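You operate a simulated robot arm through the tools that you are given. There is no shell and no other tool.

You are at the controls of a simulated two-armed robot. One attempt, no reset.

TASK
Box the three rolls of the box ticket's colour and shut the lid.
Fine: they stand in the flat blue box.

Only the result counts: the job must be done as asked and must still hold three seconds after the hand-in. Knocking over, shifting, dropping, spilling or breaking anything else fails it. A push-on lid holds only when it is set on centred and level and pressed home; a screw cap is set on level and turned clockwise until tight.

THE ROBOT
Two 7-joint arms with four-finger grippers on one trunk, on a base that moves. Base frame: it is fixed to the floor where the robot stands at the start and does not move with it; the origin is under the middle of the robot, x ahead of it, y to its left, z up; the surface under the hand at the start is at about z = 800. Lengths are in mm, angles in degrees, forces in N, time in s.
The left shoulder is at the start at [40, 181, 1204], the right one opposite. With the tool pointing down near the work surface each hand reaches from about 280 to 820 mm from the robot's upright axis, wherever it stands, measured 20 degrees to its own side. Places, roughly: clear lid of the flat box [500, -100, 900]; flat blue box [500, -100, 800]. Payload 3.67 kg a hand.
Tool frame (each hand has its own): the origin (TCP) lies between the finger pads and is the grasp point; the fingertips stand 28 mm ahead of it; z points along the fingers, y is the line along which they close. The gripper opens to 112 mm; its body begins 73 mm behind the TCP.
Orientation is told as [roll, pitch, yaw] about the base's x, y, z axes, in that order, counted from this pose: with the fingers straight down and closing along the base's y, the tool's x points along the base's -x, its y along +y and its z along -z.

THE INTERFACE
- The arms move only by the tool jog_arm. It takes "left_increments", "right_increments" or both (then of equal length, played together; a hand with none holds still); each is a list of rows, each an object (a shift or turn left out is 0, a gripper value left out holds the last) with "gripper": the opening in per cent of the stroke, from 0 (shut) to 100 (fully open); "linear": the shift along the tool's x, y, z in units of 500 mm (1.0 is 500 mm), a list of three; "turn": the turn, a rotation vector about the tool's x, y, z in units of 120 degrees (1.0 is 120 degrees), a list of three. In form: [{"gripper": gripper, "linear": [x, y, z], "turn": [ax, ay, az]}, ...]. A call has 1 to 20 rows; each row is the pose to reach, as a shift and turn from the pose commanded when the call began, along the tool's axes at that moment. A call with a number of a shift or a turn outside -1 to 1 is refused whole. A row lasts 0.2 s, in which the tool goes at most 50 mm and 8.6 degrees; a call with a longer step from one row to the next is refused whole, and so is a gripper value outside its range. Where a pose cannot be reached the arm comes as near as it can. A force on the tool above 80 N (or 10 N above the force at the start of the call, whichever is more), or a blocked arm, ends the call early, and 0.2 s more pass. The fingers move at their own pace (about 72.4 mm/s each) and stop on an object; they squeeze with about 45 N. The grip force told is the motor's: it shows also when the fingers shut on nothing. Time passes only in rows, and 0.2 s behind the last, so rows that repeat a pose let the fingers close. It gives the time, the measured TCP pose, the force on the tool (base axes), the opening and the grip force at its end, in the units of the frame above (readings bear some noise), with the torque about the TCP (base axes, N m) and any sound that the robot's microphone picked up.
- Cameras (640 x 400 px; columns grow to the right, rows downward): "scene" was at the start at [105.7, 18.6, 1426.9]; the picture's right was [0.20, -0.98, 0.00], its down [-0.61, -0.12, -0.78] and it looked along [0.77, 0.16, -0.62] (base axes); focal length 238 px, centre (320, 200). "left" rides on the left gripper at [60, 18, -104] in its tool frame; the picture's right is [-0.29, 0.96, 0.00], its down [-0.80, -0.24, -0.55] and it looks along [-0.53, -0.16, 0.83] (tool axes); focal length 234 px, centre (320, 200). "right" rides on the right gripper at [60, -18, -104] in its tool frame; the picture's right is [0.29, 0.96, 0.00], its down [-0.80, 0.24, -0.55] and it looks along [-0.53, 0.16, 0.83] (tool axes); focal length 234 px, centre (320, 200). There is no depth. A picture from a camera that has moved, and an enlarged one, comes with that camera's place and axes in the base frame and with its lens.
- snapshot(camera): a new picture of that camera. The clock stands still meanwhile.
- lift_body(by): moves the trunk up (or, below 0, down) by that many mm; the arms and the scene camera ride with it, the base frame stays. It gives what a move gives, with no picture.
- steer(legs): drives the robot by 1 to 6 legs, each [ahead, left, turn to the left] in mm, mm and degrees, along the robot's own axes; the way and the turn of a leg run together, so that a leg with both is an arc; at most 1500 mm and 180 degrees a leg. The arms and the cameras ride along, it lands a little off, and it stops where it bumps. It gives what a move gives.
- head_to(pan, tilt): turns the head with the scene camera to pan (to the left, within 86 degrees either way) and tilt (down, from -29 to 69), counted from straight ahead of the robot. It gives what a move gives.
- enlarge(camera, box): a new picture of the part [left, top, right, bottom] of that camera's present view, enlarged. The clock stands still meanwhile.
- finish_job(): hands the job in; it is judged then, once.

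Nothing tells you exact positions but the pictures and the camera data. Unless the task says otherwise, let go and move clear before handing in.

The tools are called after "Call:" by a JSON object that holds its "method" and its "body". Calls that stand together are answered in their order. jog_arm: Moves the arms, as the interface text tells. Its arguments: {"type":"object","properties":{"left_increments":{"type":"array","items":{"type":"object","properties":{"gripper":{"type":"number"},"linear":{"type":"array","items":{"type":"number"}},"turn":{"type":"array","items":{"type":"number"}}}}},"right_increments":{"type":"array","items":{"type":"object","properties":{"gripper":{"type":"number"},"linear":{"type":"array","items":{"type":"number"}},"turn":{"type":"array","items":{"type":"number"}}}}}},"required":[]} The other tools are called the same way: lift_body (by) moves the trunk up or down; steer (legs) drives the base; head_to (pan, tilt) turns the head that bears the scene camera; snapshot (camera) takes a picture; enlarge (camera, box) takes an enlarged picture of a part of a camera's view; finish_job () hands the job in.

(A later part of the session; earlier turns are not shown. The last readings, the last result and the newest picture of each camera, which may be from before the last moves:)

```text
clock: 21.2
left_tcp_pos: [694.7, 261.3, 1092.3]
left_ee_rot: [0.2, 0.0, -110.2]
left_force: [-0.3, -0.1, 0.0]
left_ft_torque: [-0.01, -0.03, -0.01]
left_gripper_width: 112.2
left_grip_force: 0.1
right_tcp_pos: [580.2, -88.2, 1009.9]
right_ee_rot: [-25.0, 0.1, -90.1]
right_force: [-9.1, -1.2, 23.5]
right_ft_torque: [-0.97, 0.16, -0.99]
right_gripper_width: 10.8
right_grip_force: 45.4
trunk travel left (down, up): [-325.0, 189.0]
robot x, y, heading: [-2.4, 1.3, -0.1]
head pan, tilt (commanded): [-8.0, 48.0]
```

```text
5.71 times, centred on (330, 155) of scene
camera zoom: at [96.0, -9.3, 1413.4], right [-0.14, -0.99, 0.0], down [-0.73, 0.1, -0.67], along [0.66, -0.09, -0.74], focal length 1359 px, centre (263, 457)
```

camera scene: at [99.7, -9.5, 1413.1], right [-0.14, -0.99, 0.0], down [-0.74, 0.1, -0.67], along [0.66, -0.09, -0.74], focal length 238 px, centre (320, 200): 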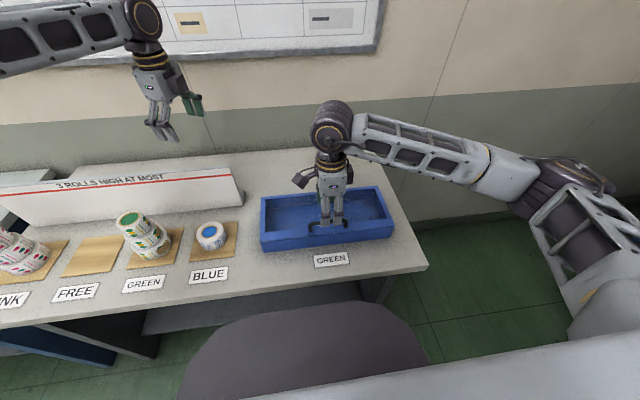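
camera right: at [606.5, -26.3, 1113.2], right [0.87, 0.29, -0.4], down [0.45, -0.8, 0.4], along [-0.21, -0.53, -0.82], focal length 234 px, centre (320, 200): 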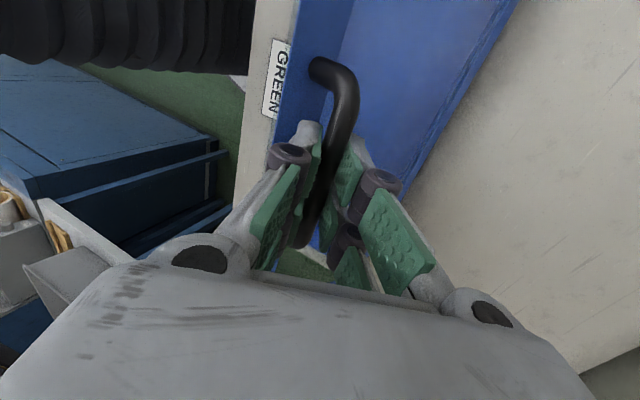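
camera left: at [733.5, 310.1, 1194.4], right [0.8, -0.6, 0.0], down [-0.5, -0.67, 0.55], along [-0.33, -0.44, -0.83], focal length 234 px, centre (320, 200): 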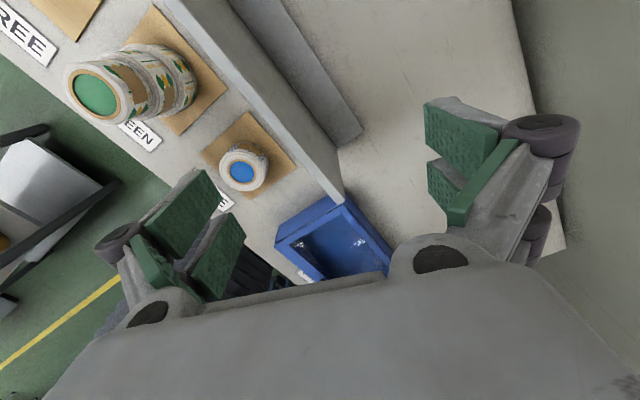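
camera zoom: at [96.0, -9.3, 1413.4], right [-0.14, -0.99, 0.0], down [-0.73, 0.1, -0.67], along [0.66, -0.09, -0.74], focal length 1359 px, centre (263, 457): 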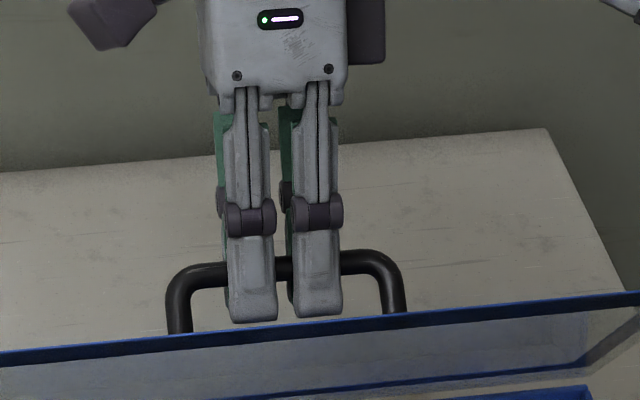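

The front fingertips are close to the lid rail, so I'll relieve the right hand slightly and bring the left hand (closed) round to the front-left of the lid to support it from beneath.

Call:
{"method": "jog_arm", "body": {"left_increments": [{"gripper": 0, "linear": [-0.036, -0.018, -0.02], "turn": [0, 0, -0.0655]}, {"gripper": 0, "linear": [-0.071, -0.037, -0.04], "turn": [0, 0, -0.131]}, {"gripper": 0, "linear": [-0.107, -0.055, -0.04], "turn": [0, 0, -0.1965]}, {"gripper": 0, "linear": [-0.143, -0.073, -0.04], "turn": [0, 0, -0.262]}, {"gripper": 0, "linear": [-0.179, -0.092, -0.04], "turn": [0, 0, -0.3275]}, {"gripper": 0, "linear": [-0.214, -0.11, -0.04], "turn": [0, 0, -0.393]}, {"gripper": 0, "linear": [-0.25, -0.128, -0.04], "turn": [0, 0, -0.4585]}, {"gripper": 0, "linear": [-0.286, -0.147, -0.04], "turn": [0, 0, -0.524]}, {"gripper": 0, "linear": [-0.321, -0.165, -0.04], "turn": [0, 0, -0.5895]}, {"gripper": 0, "linear": [-0.357, -0.183, -0.04], "turn": [0, 0, -0.655]}, {"gripper": 0, "linear": [-0.393, -0.202, -0.04], "turn": [0, 0, -0.7205]}, {"gripper": 0, "linear": [-0.429, -0.22, -0.04], "turn": [0, 0, -0.786]}, {"gripper": 0, "linear": [-0.464, -0.238, -0.04], "turn": [0, 0, -0.8515]}, {"gripper": 0, "linear": [-0.5, -0.2566, -0.04], "turn": [0, 0, -0.917]}], "right_increments": [{"gripper": 0, "linear": [0, -0.002, -0.002]}, {"gripper": 0, "linear": [0, -0.0042, -0.0042]}, {"gripper": 0, "linear": [0, -0.0042, -0.0042]}, {"gripper": 0, "linear": [0, -0.0042, -0.0042]}, {"gripper": 0, "linear": [0, -0.0042, -0.0042]}, {"gripper": 0, "linear": [0, -0.0042, -0.0042]}, {"gripper": 0, "linear": [0, -0.0042, -0.0042]}, {"gripper": 0, "linear": [0, -0.0042, -0.0042]}, {"gripper": 0, "linear": [0, -0.0042, -0.0042]}, {"gripper": 0, "linear": [0, -0.0042, -0.0042]}, {"gripper": 0, "linear": [0, -0.0042, -0.0042]}, {"gripper": 0, "linear": [0, -0.0042, -0.0042]}, {"gripper": 0, "linear": [0, -0.0042, -0.0042]}, {"gripper": 0, "linear": [0, -0.0042, -0.0042]}]}}

Call:
{"method": "snapshot", "body": {"camera": "scene"}}

Call:
{"method": "snapshot", "body": {"camera": "left"}}

```text
clock: 24.2
left_tcp_pos: [489.5, 70.1, 1108.1]
left_ee_rot: [0.0, 0.1, 0.1]
left_force: [-0.1, 0.5, 0.3]
left_ft_torque: [0.0, -0.02, -0.02]
left_gripper_width: 0.0
left_grip_force: 35.8
right_tcp_pos: [580.8, -87.3, 1010.7]
right_ee_rot: [-25.1, 0.1, -90.0]
right_force: [-1.4, 2.9, 1.0]
right_ft_torque: [-0.51, 0.07, -0.96]
right_gripper_width: 11.1
right_grip_force: 44.8
trunk travel left (down, up): [-325.0, 189.0]
robot x, y, heading: [-2.1, 1.2, 0.1]
head pan, tilt (commanded): [-8.0, 48.0]
```

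```text
taken
camera scene: at [99.2, -9.1, 1413.1], right [-0.14, -0.99, 0.0], down [-0.74, 0.1, -0.67], along [0.66, -0.09, -0.74], focal length 238 px, centre (320, 200)
```

scene: 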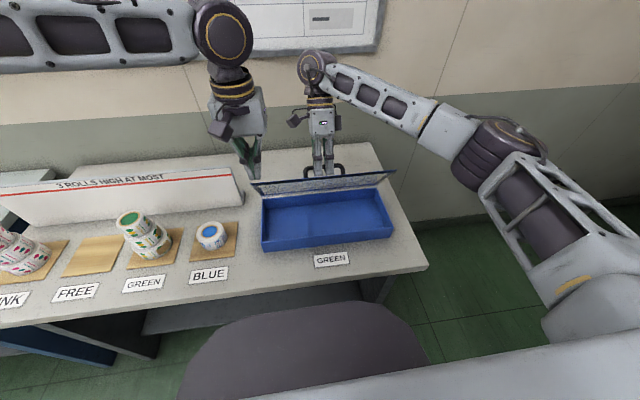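

```text
taken
camera left: at [429.2, 86.4, 1212.7], right [0.29, 0.96, 0.0], down [0.8, -0.24, 0.55], along [0.53, -0.16, -0.83], focal length 234 px, centre (320, 200)
```

left: 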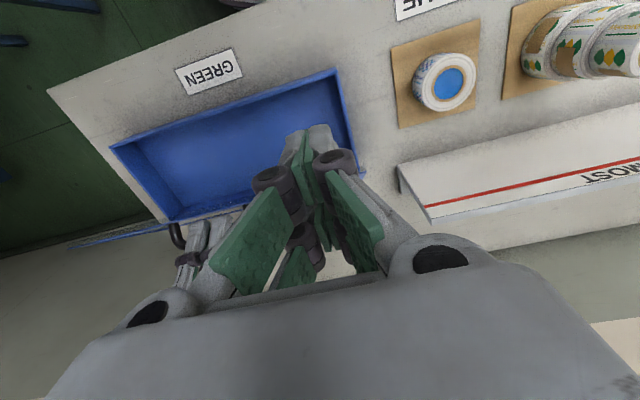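

Right hand load is relieved. Lowering the left hand beside the lid's front edge (in front of it), ready to push it back.

Call:
{"method": "jog_arm", "body": {"left_increments": [{"gripper": 0, "linear": [0.01, 0, 0.08]}, {"gripper": 0, "linear": [0.01, 0, 0.16]}, {"gripper": 0, "linear": [0.01, 0, 0.22]}, {"gripper": 0, "linear": [0.01, 0, 0.246]}]}}

Call:
{"method": "enlarge", "body": {"camera": "scene", "box": [200, 100, 420, 250]}}

Call:
{"method": "snapshot", "body": {"camera": "left"}}

Call:
{"method": "snapshot", "body": {"camera": "right"}}

```text
clock: 25.2
left_tcp_pos: [483.9, 70.9, 986.1]
left_ee_rot: [0.0, 0.1, 0.0]
left_force: [1.0, -0.5, 0.8]
left_ft_torque: [-0.02, -0.01, -0.01]
left_gripper_width: 0.2
left_grip_force: 35.7
right_tcp_pos: [580.8, -88.0, 1010.5]
right_ee_rot: [-25.0, 0.0, -90.1]
right_force: [-1.1, 3.2, 2.1]
right_ft_torque: [-0.63, 0.07, -0.86]
right_gripper_width: 11.0
right_grip_force: 45.4
trunk travel left (down, up): [-325.0, 189.0]
robot x, y, heading: [-1.7, 1.9, 0.2]
head pan, tilt (commanded): [-8.0, 48.0]
```

```text
2.67 times, centred on (310, 175) of scene
camera zoom: at [99.3, -9.0, 1413.1], right [-0.14, -0.99, 0.0], down [-0.74, 0.1, -0.67], along [0.66, -0.09, -0.74], focal length 634 px, centre (347, 267)
```

zoom: 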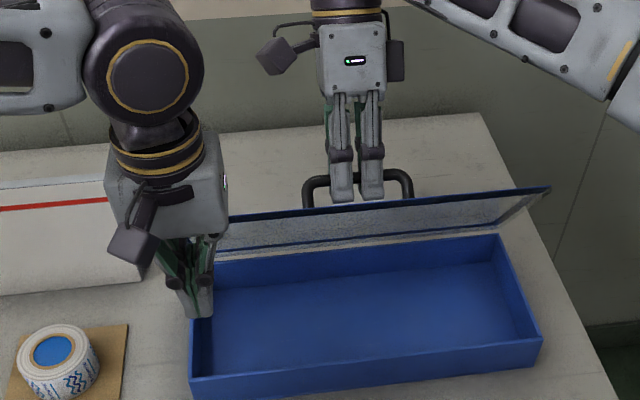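

```text
taken
camera left: at [423.5, 88.0, 1090.6], right [0.29, 0.96, 0.0], down [0.8, -0.24, 0.55], along [0.53, -0.16, -0.83], focal length 234 px, centre (320, 200)
```

left: 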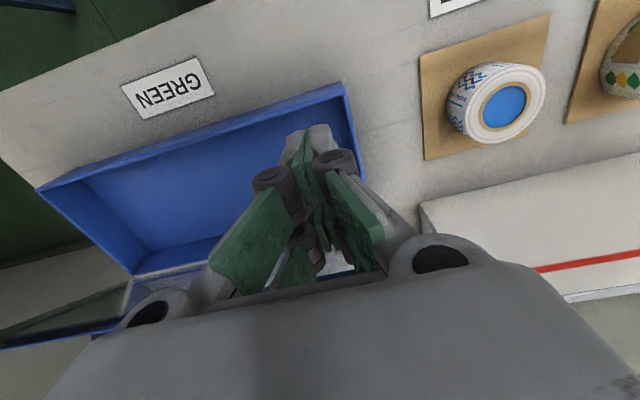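

```text
taken
camera right: at [608.0, -26.2, 1113.5], right [0.87, 0.29, -0.4], down [0.45, -0.8, 0.4], along [-0.21, -0.53, -0.82], focal length 234 px, centre (320, 200)
```

right: 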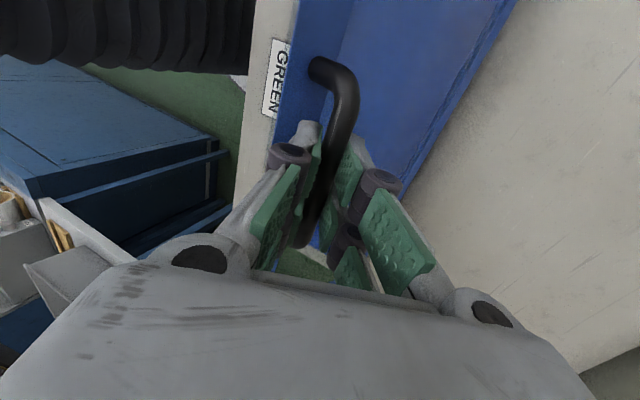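

Call:
{"method": "jog_arm", "body": {"left_increments": [{"gripper": 0, "linear": [-0.02, 0, 0]}, {"gripper": 0, "linear": [-0.04, 0, 0]}, {"gripper": 0, "linear": [-0.05, 0, 0]}]}}

Call:
{"method": "jog_arm", "body": {"left_increments": [{"gripper": 0, "linear": [-0.01, 0, 0]}, {"gripper": 0, "linear": [-0.014, 0, 0]}]}}

Call:
{"method": "jog_arm", "body": {"left_increments": [{"gripper": 0, "linear": [-0.007, 0, 0]}, {"gripper": 0, "linear": [-0.01, 0, 0]}]}}

Call:
{"method": "enlarge", "body": {"camera": "scene", "box": [200, 100, 420, 250]}}

```text
clock: 26.0
left_tcp_pos: [504.9, 79.0, 989.2]
left_ee_rot: [-0.2, 0.0, 0.0]
left_force: [1.1, 0.3, -0.4]
left_ft_torque: [0.03, 0.0, 0.03]
left_gripper_width: 0.0
left_grip_force: 35.7
left hand out of reach, approached as far as the arm can: row 1, 2, 3
right_tcp_pos: [581.6, -86.9, 1011.3]
right_ee_rot: [-25.0, 0.1, -90.0]
right_force: [-0.7, 3.2, 1.1]
right_ft_torque: [-0.48, 0.02, -0.97]
right_gripper_width: 10.8
right_grip_force: 45.2
trunk travel left (down, up): [-325.0, 189.0]
robot x, y, heading: [-1.3, 0.4, 0.4]
head pan, tilt (commanded): [-8.0, 48.0]
```

```text
clock: 26.6
left_tcp_pos: [510.1, 81.8, 989.8]
left_ee_rot: [-0.1, -0.1, 0.0]
left_force: [0.9, 0.0, 1.1]
left_ft_torque: [0.03, 0.0, -0.05]
left_gripper_width: 0.1
left_grip_force: 35.6
left hand out of reach, approached as far as the arm can: row 2
right_tcp_pos: [581.9, -86.9, 1011.4]
right_ee_rot: [-25.0, 0.1, -90.0]
right_force: [-1.0, 3.3, 1.3]
right_ft_torque: [-0.38, 0.02, -1.01]
right_gripper_width: 11.0
right_grip_force: 45.3
trunk travel left (down, up): [-325.0, 189.0]
robot x, y, heading: [-1.1, 5.1, 0.2]
head pan, tilt (commanded): [-8.0, 48.0]
```

```text
clock: 27.2
left_tcp_pos: [513.4, 84.0, 990.2]
left_ee_rot: [-0.1, 0.1, -0.1]
left_force: [-11.4, -5.4, 2.4]
left_ft_torque: [0.03, -0.15, -0.13]
left_gripper_width: 6.4
left_grip_force: 35.5
right_tcp_pos: [582.4, -85.8, 1011.2]
right_ee_rot: [-25.0, 0.0, -90.0]
right_force: [8.8, 7.6, -0.4]
right_ft_torque: [-1.11, 0.06, -0.59]
right_gripper_width: 10.7
right_grip_force: 45.2
trunk travel left (down, up): [-325.0, 189.0]
robot x, y, heading: [-3.5, 1.2, -0.2]
head pan, tilt (commanded): [-8.0, 48.0]
```

```text
2.67 times, centred on (310, 175) of scene
camera zoom: at [98.9, -9.2, 1413.1], right [-0.14, -0.99, 0.0], down [-0.74, 0.1, -0.67], along [0.66, -0.09, -0.74], focal length 634 px, centre (347, 267)
```

zoom: 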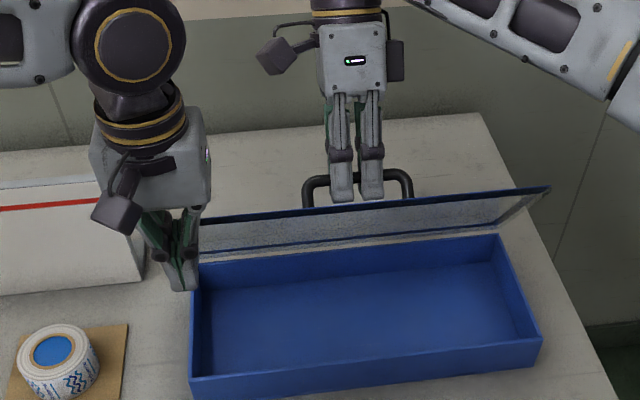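

The left hand now touches the lid's front edge and supports it (its reach is limited there). I'll open the right grip just slightly and back off 10 mm along the fingers so the bar sits nearer the fingertips.

Call:
{"method": "jog_arm", "body": {"right_increments": [{"gripper": 16, "linear": [0, 0, 0]}, {"gripper": 16, "linear": [0, 0, 0]}, {"gripper": 16, "linear": [0, 0, -0.01]}, {"gripper": 16, "linear": [0, 0, -0.02]}]}}

Call:
{"method": "snapshot", "body": {"camera": "right"}}

Call:
{"method": "enlarge", "body": {"camera": "scene", "box": [200, 100, 420, 250]}}

```text
clock: 28.2
left_tcp_pos: [515.3, 84.0, 990.2]
left_ee_rot: [-0.1, 0.0, 0.0]
left_force: [-0.5, -0.2, -0.3]
left_ft_torque: [-0.02, 0.0, -0.02]
left_gripper_width: 5.9
left_grip_force: 35.8
right_tcp_pos: [584.7, -87.8, 1019.6]
right_ee_rot: [-24.9, 0.0, -90.0]
right_force: [0.1, 0.4, 0.5]
right_ft_torque: [0.0, -0.01, 0.0]
right_gripper_width: 18.2
right_grip_force: 0.1
trunk travel left (down, up): [-325.0, 189.0]
robot x, y, heading: [2.1, 2.4, 0.0]
head pan, tilt (commanded): [-8.0, 48.0]
```

```text
taken
camera right: at [612.2, -26.6, 1122.3], right [0.87, 0.29, -0.41], down [0.45, -0.8, 0.4], along [-0.21, -0.53, -0.82], focal length 234 px, centre (320, 200)
```

right: 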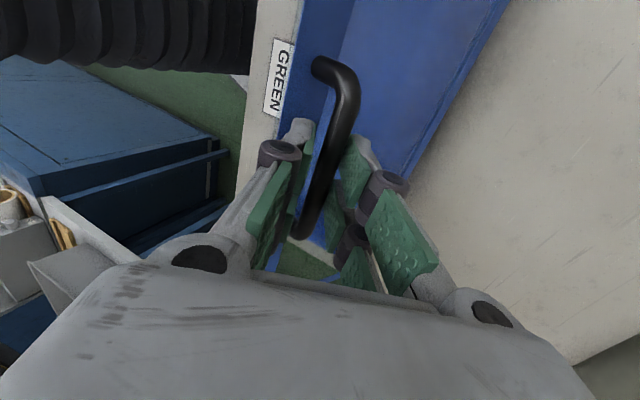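

```text
2.67 times, centred on (310, 175) of scene
camera zoom: at [99.4, -9.6, 1413.1], right [-0.14, -0.99, 0.0], down [-0.74, 0.1, -0.67], along [0.66, -0.09, -0.74], focal length 634 px, centre (347, 267)
```

zoom: 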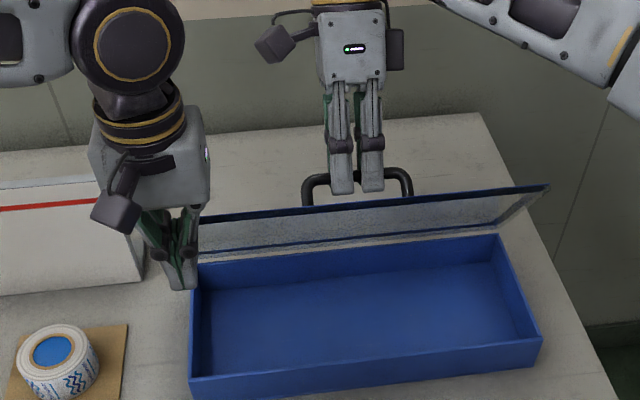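

Call:
{"method": "enlarge", "body": {"camera": "left", "box": [200, 100, 440, 290]}}

Call:
{"method": "jog_arm", "body": {"right_increments": [{"gripper": 0, "linear": [0, 0, 0]}, {"gripper": 0, "linear": [0, 0, 0]}]}}

```text
2.11 times, centred on (320, 195) of left
camera zoom: at [454.7, 101.3, 1094.5], right [0.29, 0.96, 0.0], down [0.8, -0.24, 0.55], along [0.53, -0.16, -0.83], focal length 493 px, centre (320, 210)
```

zoom: 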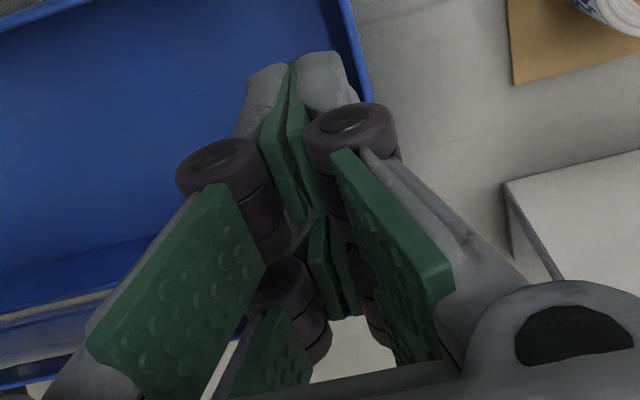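

```text
clock: 28.8
left_tcp_pos: [515.1, 83.1, 989.9]
left_ee_rot: [-0.2, 0.0, 0.0]
left_force: [-10.1, 0.5, 3.8]
left_ft_torque: [0.03, -0.16, 0.01]
left_gripper_width: 5.9
left_grip_force: 35.1
right_tcp_pos: [587.1, -86.9, 1019.4]
right_ee_rot: [-25.1, 0.0, -90.1]
right_force: [9.1, 1.3, -9.2]
right_ft_torque: [-0.16, -0.09, -0.85]
right_gripper_width: 11.3
right_grip_force: 44.9
trunk travel left (down, up): [-325.0, 189.0]
robot x, y, heading: [1.8, -5.1, 0.2]
head pan, tilt (commanded): [-8.0, 48.0]
```

The bar is re-gripped nearer the fingertips. I'll back the left hand off a little, then continue raising the lid with the right hand to ~80°.

Call:
{"method": "jog_arm", "body": {"left_increments": [{"gripper": 0, "linear": [0.02, 0, 0]}, {"gripper": 0, "linear": [0.05, 0, 0]}]}}

Call:
{"method": "jog_arm", "body": {"right_increments": [{"gripper": 0, "linear": [0, 0.0129, -0.0105], "turn": [0.012, 0, 0]}, {"gripper": 0, "linear": [0, 0.0258, -0.0209], "turn": [0.024, 0, 0]}, {"gripper": 0, "linear": [0, 0.0373, -0.0288], "turn": [0.0335, 0, 0]}, {"gripper": 0, "linear": [0, 0.0488, -0.0361], "turn": [0.0433, 0, 0]}, {"gripper": 0, "linear": [0, 0.061, -0.043], "turn": [0.053, 0, 0]}, {"gripper": 0, "linear": [0, 0.0732, -0.0493], "turn": [0.0633, 0, 0]}, {"gripper": 0, "linear": [0, 0.086, -0.0551], "turn": [0.0733, 0, 0]}, {"gripper": 0, "linear": [0, 0.0987, -0.0604], "turn": [0.0833, 0, 0]}]}}

Call:
{"method": "snapshot", "body": {"camera": "right"}}

Call:
{"method": "enlarge", "body": {"camera": "scene", "box": [200, 80, 420, 250]}}

```text
clock: 29.4
left_tcp_pos: [491.5, 82.9, 990.2]
left_ee_rot: [0.1, -0.1, 0.0]
left_force: [-0.4, 0.0, -0.2]
left_ft_torque: [0.03, 0.0, -0.02]
left_gripper_width: 0.0
left_grip_force: 35.8
right_tcp_pos: [586.1, -87.3, 1018.0]
right_ee_rot: [-25.1, 0.0, -89.8]
right_force: [1.8, 0.9, -7.7]
right_ft_torque: [-0.04, -0.06, -1.18]
right_gripper_width: 11.3
right_grip_force: 45.1
trunk travel left (down, up): [-325.0, 189.0]
robot x, y, heading: [-2.3, -2.0, 0.3]
head pan, tilt (commanded): [-8.0, 48.0]
```

```text
clock: 31.2
left_tcp_pos: [487.0, 82.6, 991.6]
left_ee_rot: [0.0, -0.3, -0.1]
left_force: [0.0, 0.5, 0.5]
left_ft_torque: [0.01, -0.01, 0.0]
left_gripper_width: 0.0
left_grip_force: 35.4
right_tcp_pos: [633.0, -87.0, 1025.8]
right_ee_rot: [-35.6, -0.1, -90.0]
right_force: [-1.7, -2.9, 39.8]
right_ft_torque: [-0.52, 0.44, -0.95]
right_gripper_width: 11.3
right_grip_force: 45.0
right hand out of reach, approached as far as the arm can: row 8
trunk travel left (down, up): [-325.0, 189.0]
robot x, y, heading: [1.0, 0.5, -0.1]
head pan, tilt (commanded): [-8.0, 48.0]
```

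```text
taken
camera right: at [677.5, -26.4, 1122.1], right [0.78, 0.29, -0.56], down [0.52, -0.8, 0.31], along [-0.35, -0.53, -0.77], focal length 234 px, centre (320, 200)
```

right: 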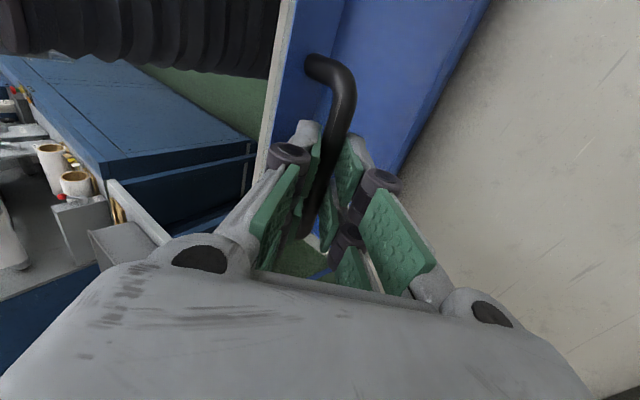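

```text
2.35 times, centred on (310, 165) of scene
camera zoom: at [94.0, -9.3, 1413.9], right [-0.14, -0.99, 0.0], down [-0.73, 0.1, -0.67], along [0.67, -0.09, -0.74], focal length 560 px, centre (344, 282)
```

zoom: 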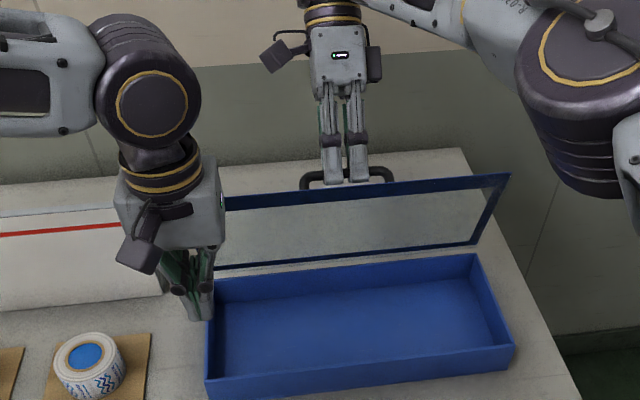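

The lid is at ~80° but the right arm is near its reach limit with ~40 N downward load. I'll relieve it by a few mm upward first.

Call:
{"method": "jog_arm", "body": {"right_increments": [{"gripper": 0, "linear": [0, -0.0046, -0.0066]}]}}

```text
clock: 31.6
left_tcp_pos: [491.9, 80.9, 988.8]
left_ee_rot: [0.0, 0.2, 0.0]
left_force: [0.4, 0.6, 0.7]
left_ft_torque: [-0.01, 0.07, -0.01]
left_gripper_width: 0.1
left_grip_force: 35.6
right_tcp_pos: [645.4, -87.0, 1027.0]
right_ee_rot: [-35.1, 0.3, -90.0]
right_force: [-0.2, -5.6, -5.4]
right_ft_torque: [0.39, -0.1, -1.79]
right_gripper_width: 11.8
right_grip_force: 45.3
trunk travel left (down, up): [-325.0, 189.0]
robot x, y, heading: [0.8, 0.5, 0.0]
head pan, tilt (commanded): [-8.0, 48.0]
```

Force is now small; lid ~80°. Continuing to 90° while reducing the hand tilt to keep in reach.

Call:
{"method": "jog_arm", "body": {"right_increments": [{"gripper": 0, "linear": [0, 0.0096, -0.006], "turn": [-0.0167, 0, 0]}, {"gripper": 0, "linear": [0, 0.0193, -0.0118], "turn": [-0.0333, 0, 0]}, {"gripper": 0, "linear": [0, 0.03, -0.0175], "turn": [-0.05, 0, 0]}, {"gripper": 0, "linear": [0, 0.0408, -0.023], "turn": [-0.0667, 0, 0]}]}}

Call:
{"method": "snapshot", "body": {"camera": "right"}}

Call:
{"method": "enlarge", "body": {"camera": "scene", "box": [200, 80, 420, 250]}}

```text
clock: 32.6
left_tcp_pos: [492.3, 82.2, 990.0]
left_ee_rot: [0.0, 0.1, 0.0]
left_force: [0.0, -1.1, 0.2]
left_ft_torque: [-0.02, 0.02, 0.0]
left_gripper_width: 0.3
left_grip_force: 35.7
right_tcp_pos: [668.4, -87.3, 1027.0]
right_ee_rot: [-27.0, 0.1, -90.0]
right_force: [-4.9, -2.7, -21.9]
right_ft_torque: [-1.46, 0.03, -0.92]
right_gripper_width: 11.9
right_grip_force: 44.6
trunk travel left (down, up): [-325.0, 189.0]
robot x, y, heading: [-1.3, 1.0, -0.2]
head pan, tilt (commanded): [-8.0, 48.0]
```

```text
taken
camera right: at [697.8, -26.0, 1128.3], right [0.85, 0.29, -0.44], down [0.47, -0.8, 0.38], along [-0.24, -0.53, -0.81], focal length 234 px, centre (320, 200)
```

right: 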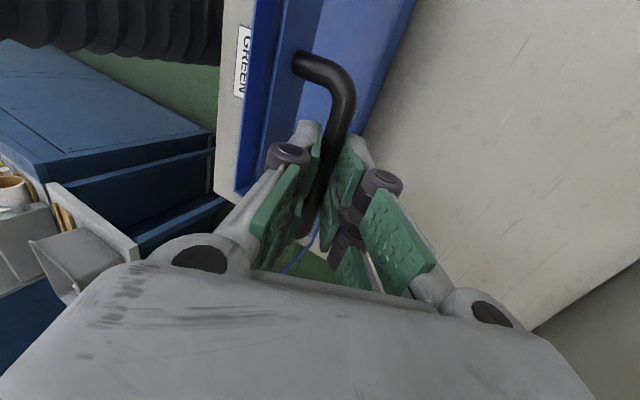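

```text
2.35 times, centred on (310, 165) of scene
camera zoom: at [101.3, -10.1, 1412.9], right [-0.14, -0.99, 0.0], down [-0.74, 0.1, -0.67], along [0.66, -0.09, -0.74], focal length 560 px, centre (344, 282)
```

zoom: 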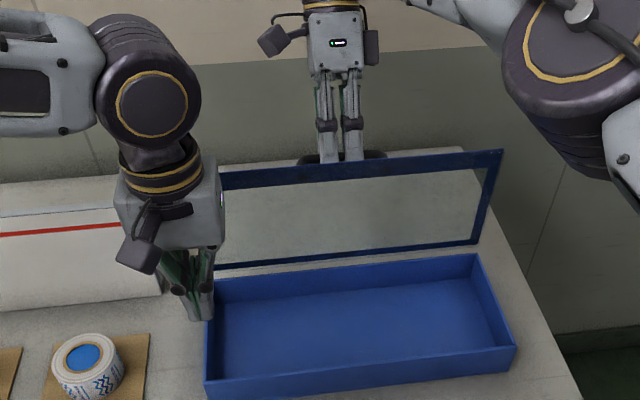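

Call:
{"method": "jog_arm", "body": {"right_increments": [{"gripper": 0, "linear": [0, 0.0126, 0.0], "turn": [-0.02, 0, 0]}, {"gripper": 0, "linear": [0, 0.0252, -0.0003], "turn": [-0.0417, 0, 0]}]}}

Call:
{"method": "enlarge", "body": {"camera": "scene", "box": [200, 80, 420, 250]}}

```text
clock: 33.2
left_tcp_pos: [490.3, 83.7, 990.3]
left_ee_rot: [0.0, 0.0, 0.0]
left_force: [-0.2, 0.4, 0.3]
left_ft_torque: [-0.01, 0.0, 0.03]
left_gripper_width: 0.0
left_grip_force: 35.8
right_tcp_pos: [677.4, -85.7, 1025.1]
right_ee_rot: [-21.8, 0.0, -90.1]
right_force: [0.6, -0.2, 3.5]
right_ft_torque: [-1.12, 0.29, -1.15]
right_gripper_width: 12.0
right_grip_force: 44.8
trunk travel left (down, up): [-325.0, 189.0]
robot x, y, heading: [-5.5, 1.6, -0.0]
head pan, tilt (commanded): [-8.0, 48.0]
```

```text
2.35 times, centred on (310, 165) of scene
camera zoom: at [99.0, -9.3, 1413.3], right [-0.14, -0.99, 0.0], down [-0.74, 0.1, -0.67], along [0.66, -0.09, -0.74], focal length 560 px, centre (344, 282)
```

zoom: 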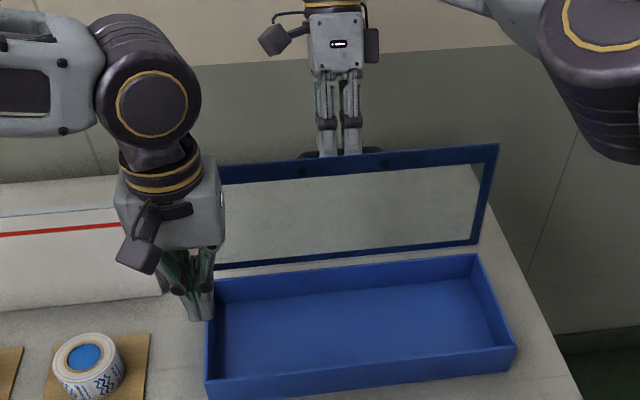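

Lid at about 94°, light forces. Continuing to ~105° to see whether there's a stop.

Call:
{"method": "jog_arm", "body": {"right_increments": [{"gripper": 0, "linear": [0, 0.0153, -0.0005], "turn": [-0.016, 0, 0]}, {"gripper": 0, "linear": [0, 0.0306, -0.001], "turn": [-0.0317, 0, 0]}]}}

Call:
{"method": "snapshot", "body": {"camera": "right"}}

Call:
{"method": "enlarge", "body": {"camera": "scene", "box": [200, 80, 420, 250]}}

```text
clock: 33.8
left_tcp_pos: [489.3, 83.9, 991.8]
left_ee_rot: [-0.1, -0.1, 0.0]
left_force: [0.0, 0.2, 0.3]
left_ft_torque: [0.02, 0.02, 0.02]
left_gripper_width: 0.0
left_grip_force: 35.2
right_tcp_pos: [693.1, -86.7, 1020.1]
right_ee_rot: [-17.9, 0.1, -90.2]
right_force: [8.2, 0.2, 24.2]
right_ft_torque: [-1.25, 0.06, -1.17]
right_gripper_width: 11.7
right_grip_force: 45.2
trunk travel left (down, up): [-325.0, 189.0]
robot x, y, heading: [-1.7, 0.3, -0.1]
head pan, tilt (commanded): [-8.0, 48.0]
```

```text
taken
camera right: at [706.5, -26.1, 1125.0], right [0.91, 0.29, -0.29], down [0.4, -0.8, 0.45], along [-0.11, -0.53, -0.84], focal length 234 px, centre (320, 200)
```

right: 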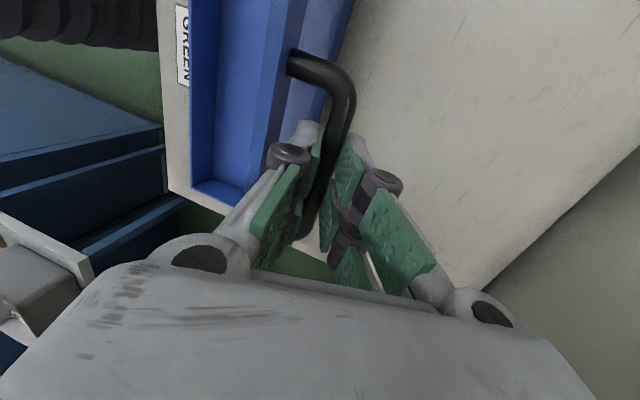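

```text
2.35 times, centred on (310, 165) of scene
camera zoom: at [98.4, -9.2, 1413.4], right [-0.14, -0.99, 0.0], down [-0.74, 0.1, -0.67], along [0.66, -0.09, -0.74], focal length 560 px, centre (344, 282)
```

zoom: 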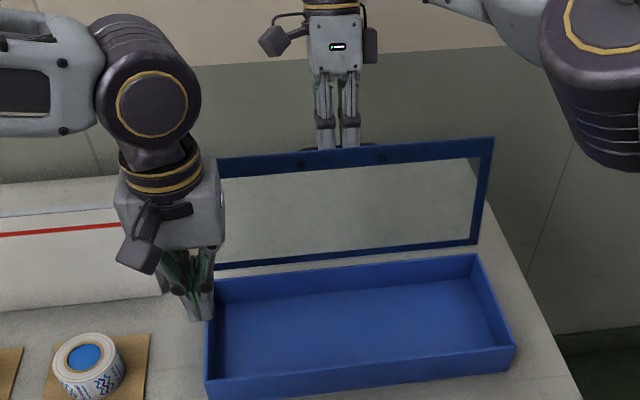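

Call:
{"method": "jog_arm", "body": {"right_increments": [{"gripper": 0, "linear": [0, 0.0, -0.006], "turn": [0, 0, 0]}, {"gripper": 0, "linear": [0, 0.014, -0.004], "turn": [-0.012, 0, 0]}, {"gripper": 0, "linear": [0, 0.0278, -0.002], "turn": [-0.024, 0, 0]}]}}

Call:
{"method": "enlarge", "body": {"camera": "scene", "box": [200, 80, 420, 250]}}

```text
clock: 34.6
left_tcp_pos: [490.5, 83.9, 990.9]
left_ee_rot: [0.0, 0.0, 0.0]
left_force: [-0.2, 0.1, -0.4]
left_ft_torque: [-0.06, -0.01, 0.0]
left_gripper_width: 0.0
left_grip_force: 36.1
right_tcp_pos: [705.9, -86.1, 1012.2]
right_ee_rot: [-15.3, 0.0, -89.8]
right_force: [1.6, 1.4, 5.2]
right_ft_torque: [-0.78, 0.09, -1.51]
right_gripper_width: 11.4
right_grip_force: 44.5
trunk travel left (down, up): [-325.0, 189.0]
robot x, y, heading: [-0.7, -2.7, 0.2]
head pan, tilt (commanded): [-8.0, 48.0]
```

```text
2.35 times, centred on (310, 165) of scene
camera zoom: at [99.3, -9.2, 1413.0], right [-0.14, -0.99, 0.0], down [-0.74, 0.1, -0.67], along [0.66, -0.09, -0.74], focal length 560 px, centre (344, 282)
```

zoom: 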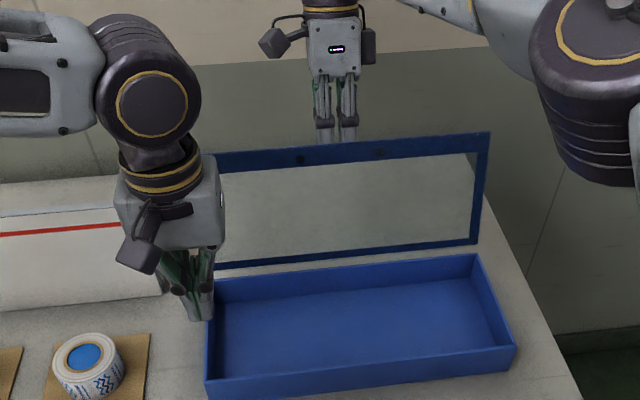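

No stop yet at ~106°. A bit further, gently.

Call:
{"method": "jog_arm", "body": {"right_increments": [{"gripper": 0, "linear": [0, 0.0142, 0.004], "turn": [-0.014, 0, 0]}, {"gripper": 0, "linear": [0, 0.0284, 0.0088], "turn": [-0.0275, 0, 0]}]}}

Call:
{"method": "enlarge", "body": {"camera": "scene", "box": [200, 80, 420, 250]}}

Call:
{"method": "snapshot", "body": {"camera": "right"}}

```text
clock: 35.2
left_tcp_pos: [482.2, 81.8, 994.2]
left_ee_rot: [0.0, -0.4, -0.1]
left_force: [0.1, 0.3, 0.4]
left_ft_torque: [0.01, 0.03, -0.03]
left_gripper_width: 0.0
left_grip_force: 35.5
right_tcp_pos: [707.9, -85.9, 1012.0]
right_ee_rot: [-12.3, 0.0, -89.9]
right_force: [-52.6, -3.4, 21.3]
right_ft_torque: [-0.65, 0.93, -1.68]
right_gripper_width: 11.8
right_grip_force: 44.7
trunk travel left (down, up): [-325.0, 189.0]
robot x, y, heading: [-2.1, 2.5, -0.1]
head pan, tilt (commanded): [-8.0, 48.0]
```

```text
2.35 times, centred on (310, 165) of scene
camera zoom: at [88.2, -9.8, 1413.9], right [-0.14, -0.99, 0.0], down [-0.73, 0.1, -0.67], along [0.67, -0.09, -0.74], focal length 560 px, centre (344, 282)
```

zoom: 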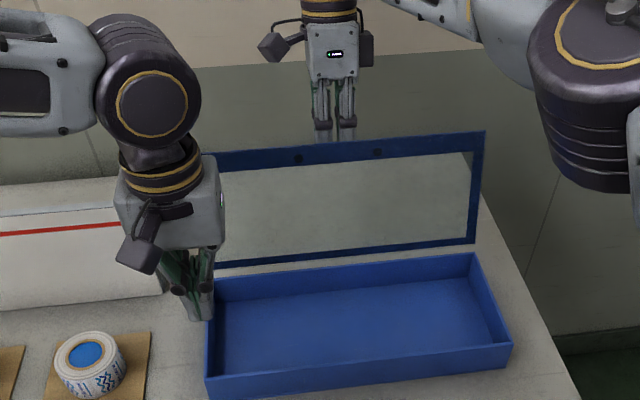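

```text
taken
camera right: at [711.3, -25.8, 1117.6], right [0.94, 0.29, -0.2], down [0.35, -0.8, 0.49], along [-0.02, -0.53, -0.85], focal length 234 px, centre (320, 200)
```

right: 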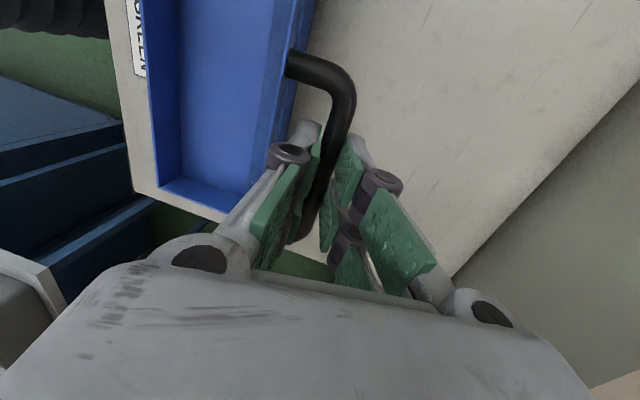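

That's the stop: −52 N in x. I'll back off to relieve.

Call:
{"method": "jog_arm", "body": {"right_increments": [{"gripper": 0, "linear": [0, -0.015, -0.004]}, {"gripper": 0, "linear": [0, -0.024, -0.006]}]}}

Call:
{"method": "enlarge", "body": {"camera": "scene", "box": [200, 80, 420, 250]}}

```text
clock: 35.8
left_tcp_pos: [490.7, 83.6, 990.0]
left_ee_rot: [0.0, -0.1, 0.0]
left_force: [-0.2, -0.2, 0.3]
left_ft_torque: [-0.03, 0.01, 0.01]
left_gripper_width: 0.2
left_grip_force: 35.9
right_tcp_pos: [706.6, -86.0, 1012.2]
right_ee_rot: [-11.9, 0.0, -90.0]
right_force: [-13.4, 2.6, 4.5]
right_ft_torque: [-1.34, 0.3, -1.34]
right_gripper_width: 11.5
right_grip_force: 44.7
trunk travel left (down, up): [-325.0, 189.0]
robot x, y, heading: [-0.0, 1.4, 0.1]
head pan, tilt (commanded): [-8.0, 48.0]
```

```text
2.35 times, centred on (310, 165) of scene
camera zoom: at [97.9, -8.9, 1413.2], right [-0.14, -0.99, 0.0], down [-0.73, 0.1, -0.67], along [0.66, -0.09, -0.74], focal length 560 px, centre (344, 282)
```

zoom: 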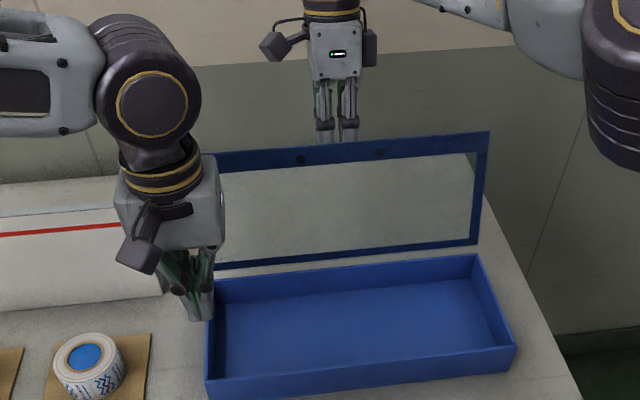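

The box hasn't moved and the lid rests against its stop at ~106°. Releasing: open slightly and withdraw upward.

Call:
{"method": "jog_arm", "body": {"right_increments": [{"gripper": 0, "linear": [0, -0.004, 0]}, {"gripper": 16, "linear": [0, -0.004, 0]}, {"gripper": 16, "linear": [0, -0.004, 0]}]}}

Call:
{"method": "enlarge", "body": {"camera": "right", "box": [200, 20, 440, 280]}}

Call:
{"method": "enlarge", "body": {"camera": "scene", "box": [200, 80, 420, 250]}}

```text
clock: 36.6
left_tcp_pos: [490.9, 83.2, 991.1]
left_ee_rot: [0.0, 0.1, 0.0]
left_force: [-0.4, 0.2, 0.5]
left_ft_torque: [-0.02, 0.02, 0.0]
left_gripper_width: 0.0
left_grip_force: 36.0
right_tcp_pos: [704.7, -86.7, 1012.1]
right_ee_rot: [-12.0, 0.1, -89.9]
right_force: [0.4, 1.1, 0.6]
right_ft_torque: [0.02, 0.01, 0.02]
right_gripper_width: 17.9
right_grip_force: 0.0
trunk travel left (down, up): [-325.0, 189.0]
robot x, y, heading: [-1.9, -2.2, 0.1]
head pan, tilt (commanded): [-8.0, 48.0]
```

```text
1.54 times, centred on (320, 150) of right
camera zoom: at [708.2, -26.1, 1118.1], right [0.94, 0.29, -0.2], down [0.35, -0.8, 0.49], along [-0.02, -0.53, -0.85], focal length 360 px, centre (320, 277)
```

zoom: 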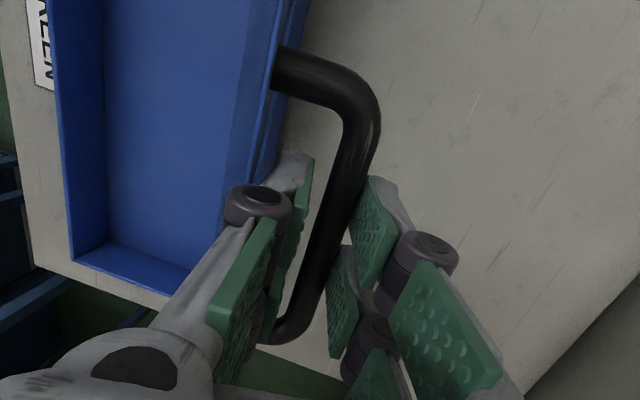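

```text
2.35 times, centred on (310, 165) of scene
camera zoom: at [99.4, -9.5, 1413.1], right [-0.14, -0.99, 0.0], down [-0.74, 0.1, -0.67], along [0.66, -0.09, -0.74], focal length 560 px, centre (344, 282)
```

zoom: 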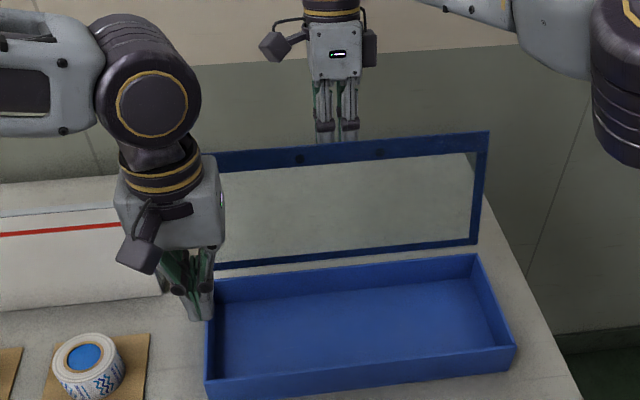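

Call:
{"method": "jog_arm", "body": {"right_increments": [{"gripper": 16, "linear": [0, 0, -0.02]}, {"gripper": 16, "linear": [0, 0, -0.04]}, {"gripper": 16, "linear": [0, 0, -0.08]}, {"gripper": 16, "linear": [0, 0, -0.14]}, {"gripper": 16, "linear": [0, 0, -0.2]}]}}

Call:
{"method": "snapshot", "body": {"camera": "scene"}}

```text
clock: 37.8
left_tcp_pos: [489.9, 83.3, 990.8]
left_ee_rot: [0.1, 0.0, 0.0]
left_force: [-0.3, -0.3, 0.1]
left_ft_torque: [-0.05, -0.01, 0.03]
left_gripper_width: 0.0
left_grip_force: 35.5
right_tcp_pos: [718.2, -89.1, 1111.9]
right_ee_rot: [-12.0, 0.1, -90.0]
right_force: [0.0, 0.4, 0.1]
right_ft_torque: [0.0, -0.01, 0.0]
right_gripper_width: 17.9
right_grip_force: 0.1
right hand out of reach, approached as far as the arm can: row 5
trunk travel left (down, up): [-325.0, 189.0]
robot x, y, heading: [-1.1, 1.5, -0.2]
head pan, tilt (commanded): [-8.0, 48.0]
```

```text
taken
camera scene: at [98.7, -9.5, 1413.1], right [-0.14, -0.99, 0.0], down [-0.74, 0.1, -0.67], along [0.66, -0.09, -0.74], focal length 238 px, centre (320, 200)
```

scene: 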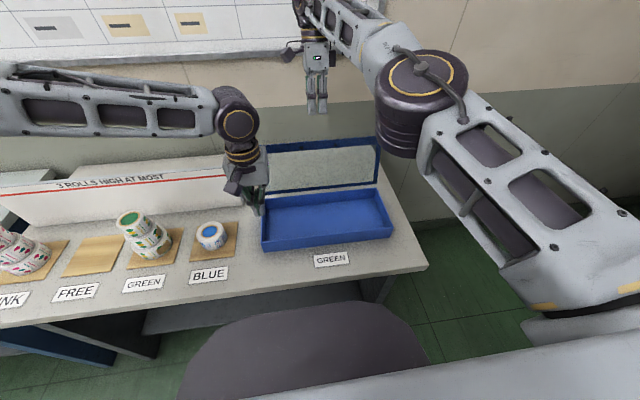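

The lid stays open on its own against the stop. I'll bring the right arm back out to its side and the left hand over the green stack for a closer look.

Call:
{"method": "jog_arm", "body": {"left_increments": [{"gripper": 0, "linear": [0.01, 0, -0.08]}, {"gripper": 0, "linear": [0.02, 0.05, -0.15]}, {"gripper": 20, "linear": [0.03, 0.13, -0.2]}, {"gripper": 40, "linear": [0.04, 0.22, -0.24]}, {"gripper": 60, "linear": [0.04, 0.31, -0.27]}, {"gripper": 80, "linear": [0.04, 0.4, -0.28]}, {"gripper": 100, "linear": [0.04, 0.48, -0.28]}, {"gripper": 100, "linear": [0.04, 0.56, -0.28]}, {"gripper": 100, "linear": [0.04, 0.634, -0.28]}], "right_increments": [{"gripper": 16, "linear": [0, -0.04, -0.03], "turn": [0, 0, 0]}, {"gripper": 16, "linear": [-0.02, -0.1, -0.04], "turn": [-0.02, 0, 0]}, {"gripper": 16, "linear": [-0.06, -0.17, -0.03], "turn": [-0.04, 0, 0]}, {"gripper": 16, "linear": [-0.11, -0.24, -0.02], "turn": [-0.06, 0, 0]}, {"gripper": 16, "linear": [-0.16, -0.31, 0], "turn": [-0.08, 0, 0]}, {"gripper": 16, "linear": [-0.21, -0.38, 0.01], "turn": [-0.1, 0, 0]}, {"gripper": 16, "linear": [-0.26, -0.44, 0.02], "turn": [-0.1, 0, 0]}, {"gripper": 16, "linear": [-0.3, -0.5, 0.03], "turn": [-0.1, 0, 0]}, {"gripper": 16, "linear": [-0.32, -0.545, 0.034], "turn": [-0.1, 0, 0]}]}}

Call:
{"method": "snapshot", "body": {"camera": "scene"}}

Call:
{"method": "snapshot", "body": {"camera": "left"}}

Call:
{"method": "snapshot", "body": {"camera": "right"}}

```text
clock: 39.8
left_tcp_pos: [472.5, 401.4, 1131.8]
left_ee_rot: [0.0, 0.0, -0.1]
left_force: [-0.3, -0.1, -0.1]
left_ft_torque: [0.01, 0.02, 0.02]
left_gripper_width: 112.1
left_grip_force: 0.0
right_tcp_pos: [730.7, -47.1, 1195.9]
right_ee_rot: [-0.1, 0.0, -90.0]
right_force: [0.3, -0.5, 0.2]
right_ft_torque: [-0.03, 0.01, -0.02]
right_gripper_width: 17.8
right_grip_force: 0.0
right hand out of reach, approached as far as the arm can: row 1, 2, 3, 4, 5, 6, 7, 8, 9
trunk travel left (down, up): [-325.0, 189.0]
robot x, y, heading: [-1.6, -2.8, 0.1]
head pan, tilt (commanded): [-8.0, 48.0]
```

```text
taken
camera scene: at [99.0, -8.3, 1413.1], right [-0.14, -0.99, 0.0], down [-0.74, 0.1, -0.67], along [0.66, -0.09, -0.74], focal length 238 px, centre (320, 200)
```

scene: 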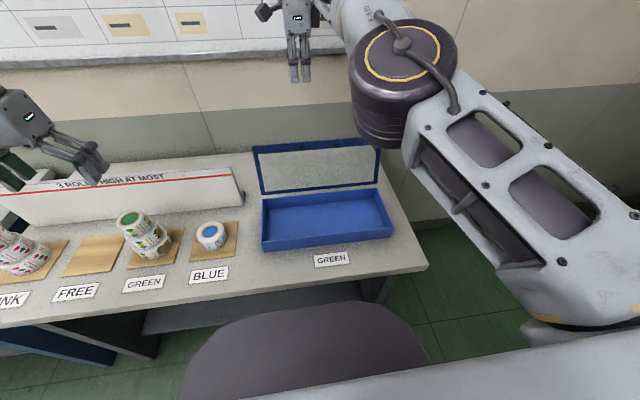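

```text
taken
camera left: at [412.2, 418.4, 1234.8], right [0.29, 0.96, 0.0], down [0.8, -0.24, 0.55], along [0.53, -0.16, -0.83], focal length 234 px, centre (320, 200)
```

left: 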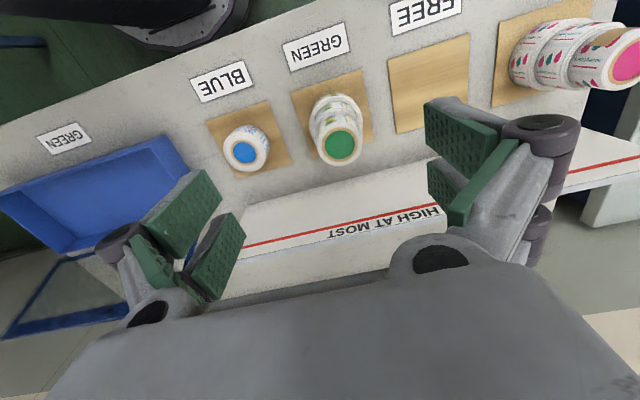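

```text
taken
camera right: at [711.5, 13.5, 1300.0], right [0.96, 0.29, 0.0], down [0.24, -0.8, 0.55], along [0.16, -0.53, -0.83], focal length 234 px, centre (320, 200)
```

right: 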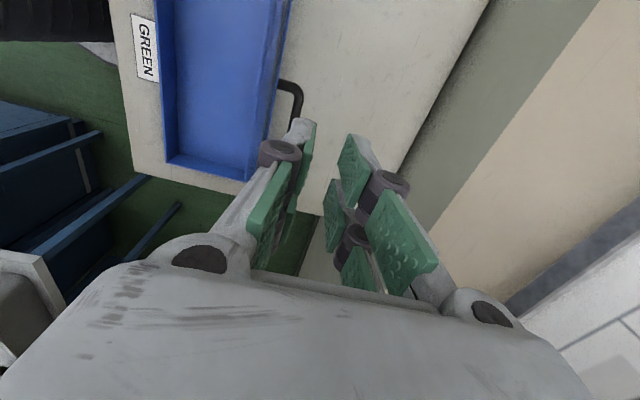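

The left hand is above the green stack. The right arm got stuck near full stretch; I'll pull it back in steps, keeping high above the lid.

Call:
{"method": "jog_arm", "body": {"right_increments": [{"gripper": 16, "linear": [0, -0.06, 0]}, {"gripper": 16, "linear": [0, -0.12, 0]}, {"gripper": 16, "linear": [0, -0.18, 0]}]}}

```text
clock: 40.6
left_tcp_pos: [472.4, 399.8, 1130.4]
left_ee_rot: [0.0, 0.1, 0.0]
left_force: [-0.6, 0.3, -1.0]
left_ft_torque: [0.02, -0.01, -0.01]
left_gripper_width: 112.1
left_grip_force: 0.0
right_tcp_pos: [720.7, -35.1, 1210.4]
right_ee_rot: [-0.2, 0.0, -90.0]
right_force: [-0.3, 0.1, 0.7]
right_ft_torque: [0.01, 0.01, 0.01]
right_gripper_width: 17.5
right_grip_force: 0.0
right hand out of reach, approached as far as the arm can: row 1, 2, 3
trunk travel left (down, up): [-325.0, 189.0]
robot x, y, heading: [1.3, 1.7, 0.0]
head pan, tilt (commanded): [-8.0, 48.0]
```

Call:
{"method": "jog_arm", "body": {"right_increments": [{"gripper": 16, "linear": [0, 0, -0.02], "turn": [0, 0, -0.06]}, {"gripper": 16, "linear": [0, 0, -0.04], "turn": [0, 0, -0.12]}, {"gripper": 16, "linear": [0, -0.02, -0.06], "turn": [0, 0, -0.18]}, {"gripper": 16, "linear": [0, -0.04, -0.06], "turn": [0, 0, -0.24]}]}}

Call:
{"method": "snapshot", "body": {"camera": "scene"}}

```text
clock: 41.6
left_tcp_pos: [472.9, 398.9, 1132.6]
left_ee_rot: [0.1, 0.0, 0.0]
left_force: [0.4, -0.3, 0.4]
left_ft_torque: [0.03, 0.03, 0.01]
left_gripper_width: 111.8
left_grip_force: 0.1
right_tcp_pos: [702.0, -32.1, 1242.2]
right_ee_rot: [0.0, 0.2, -61.1]
right_force: [-0.4, 0.0, 0.6]
right_ft_torque: [0.01, 0.0, 0.0]
right_gripper_width: 17.8
right_grip_force: 0.1
right hand out of reach, approached as far as the arm can: row 2
trunk travel left (down, up): [-325.0, 189.0]
robot x, y, heading: [3.1, -0.6, -0.0]
head pan, tilt (commanded): [-8.0, 48.0]
```

```text
taken
camera scene: at [99.4, -11.8, 1413.1], right [-0.14, -0.99, 0.0], down [-0.74, 0.1, -0.67], along [0.66, -0.09, -0.74], focal length 238 px, centre (320, 200)
```

scene: 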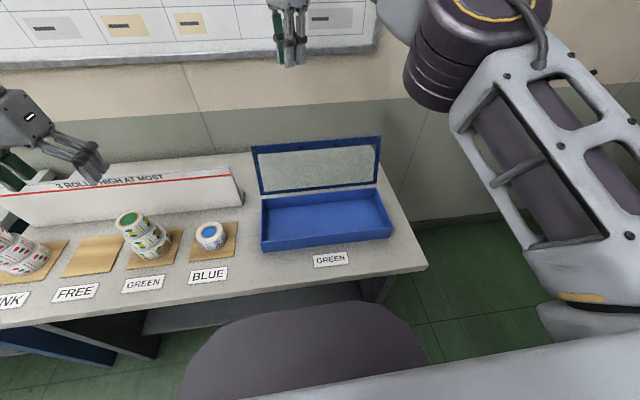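

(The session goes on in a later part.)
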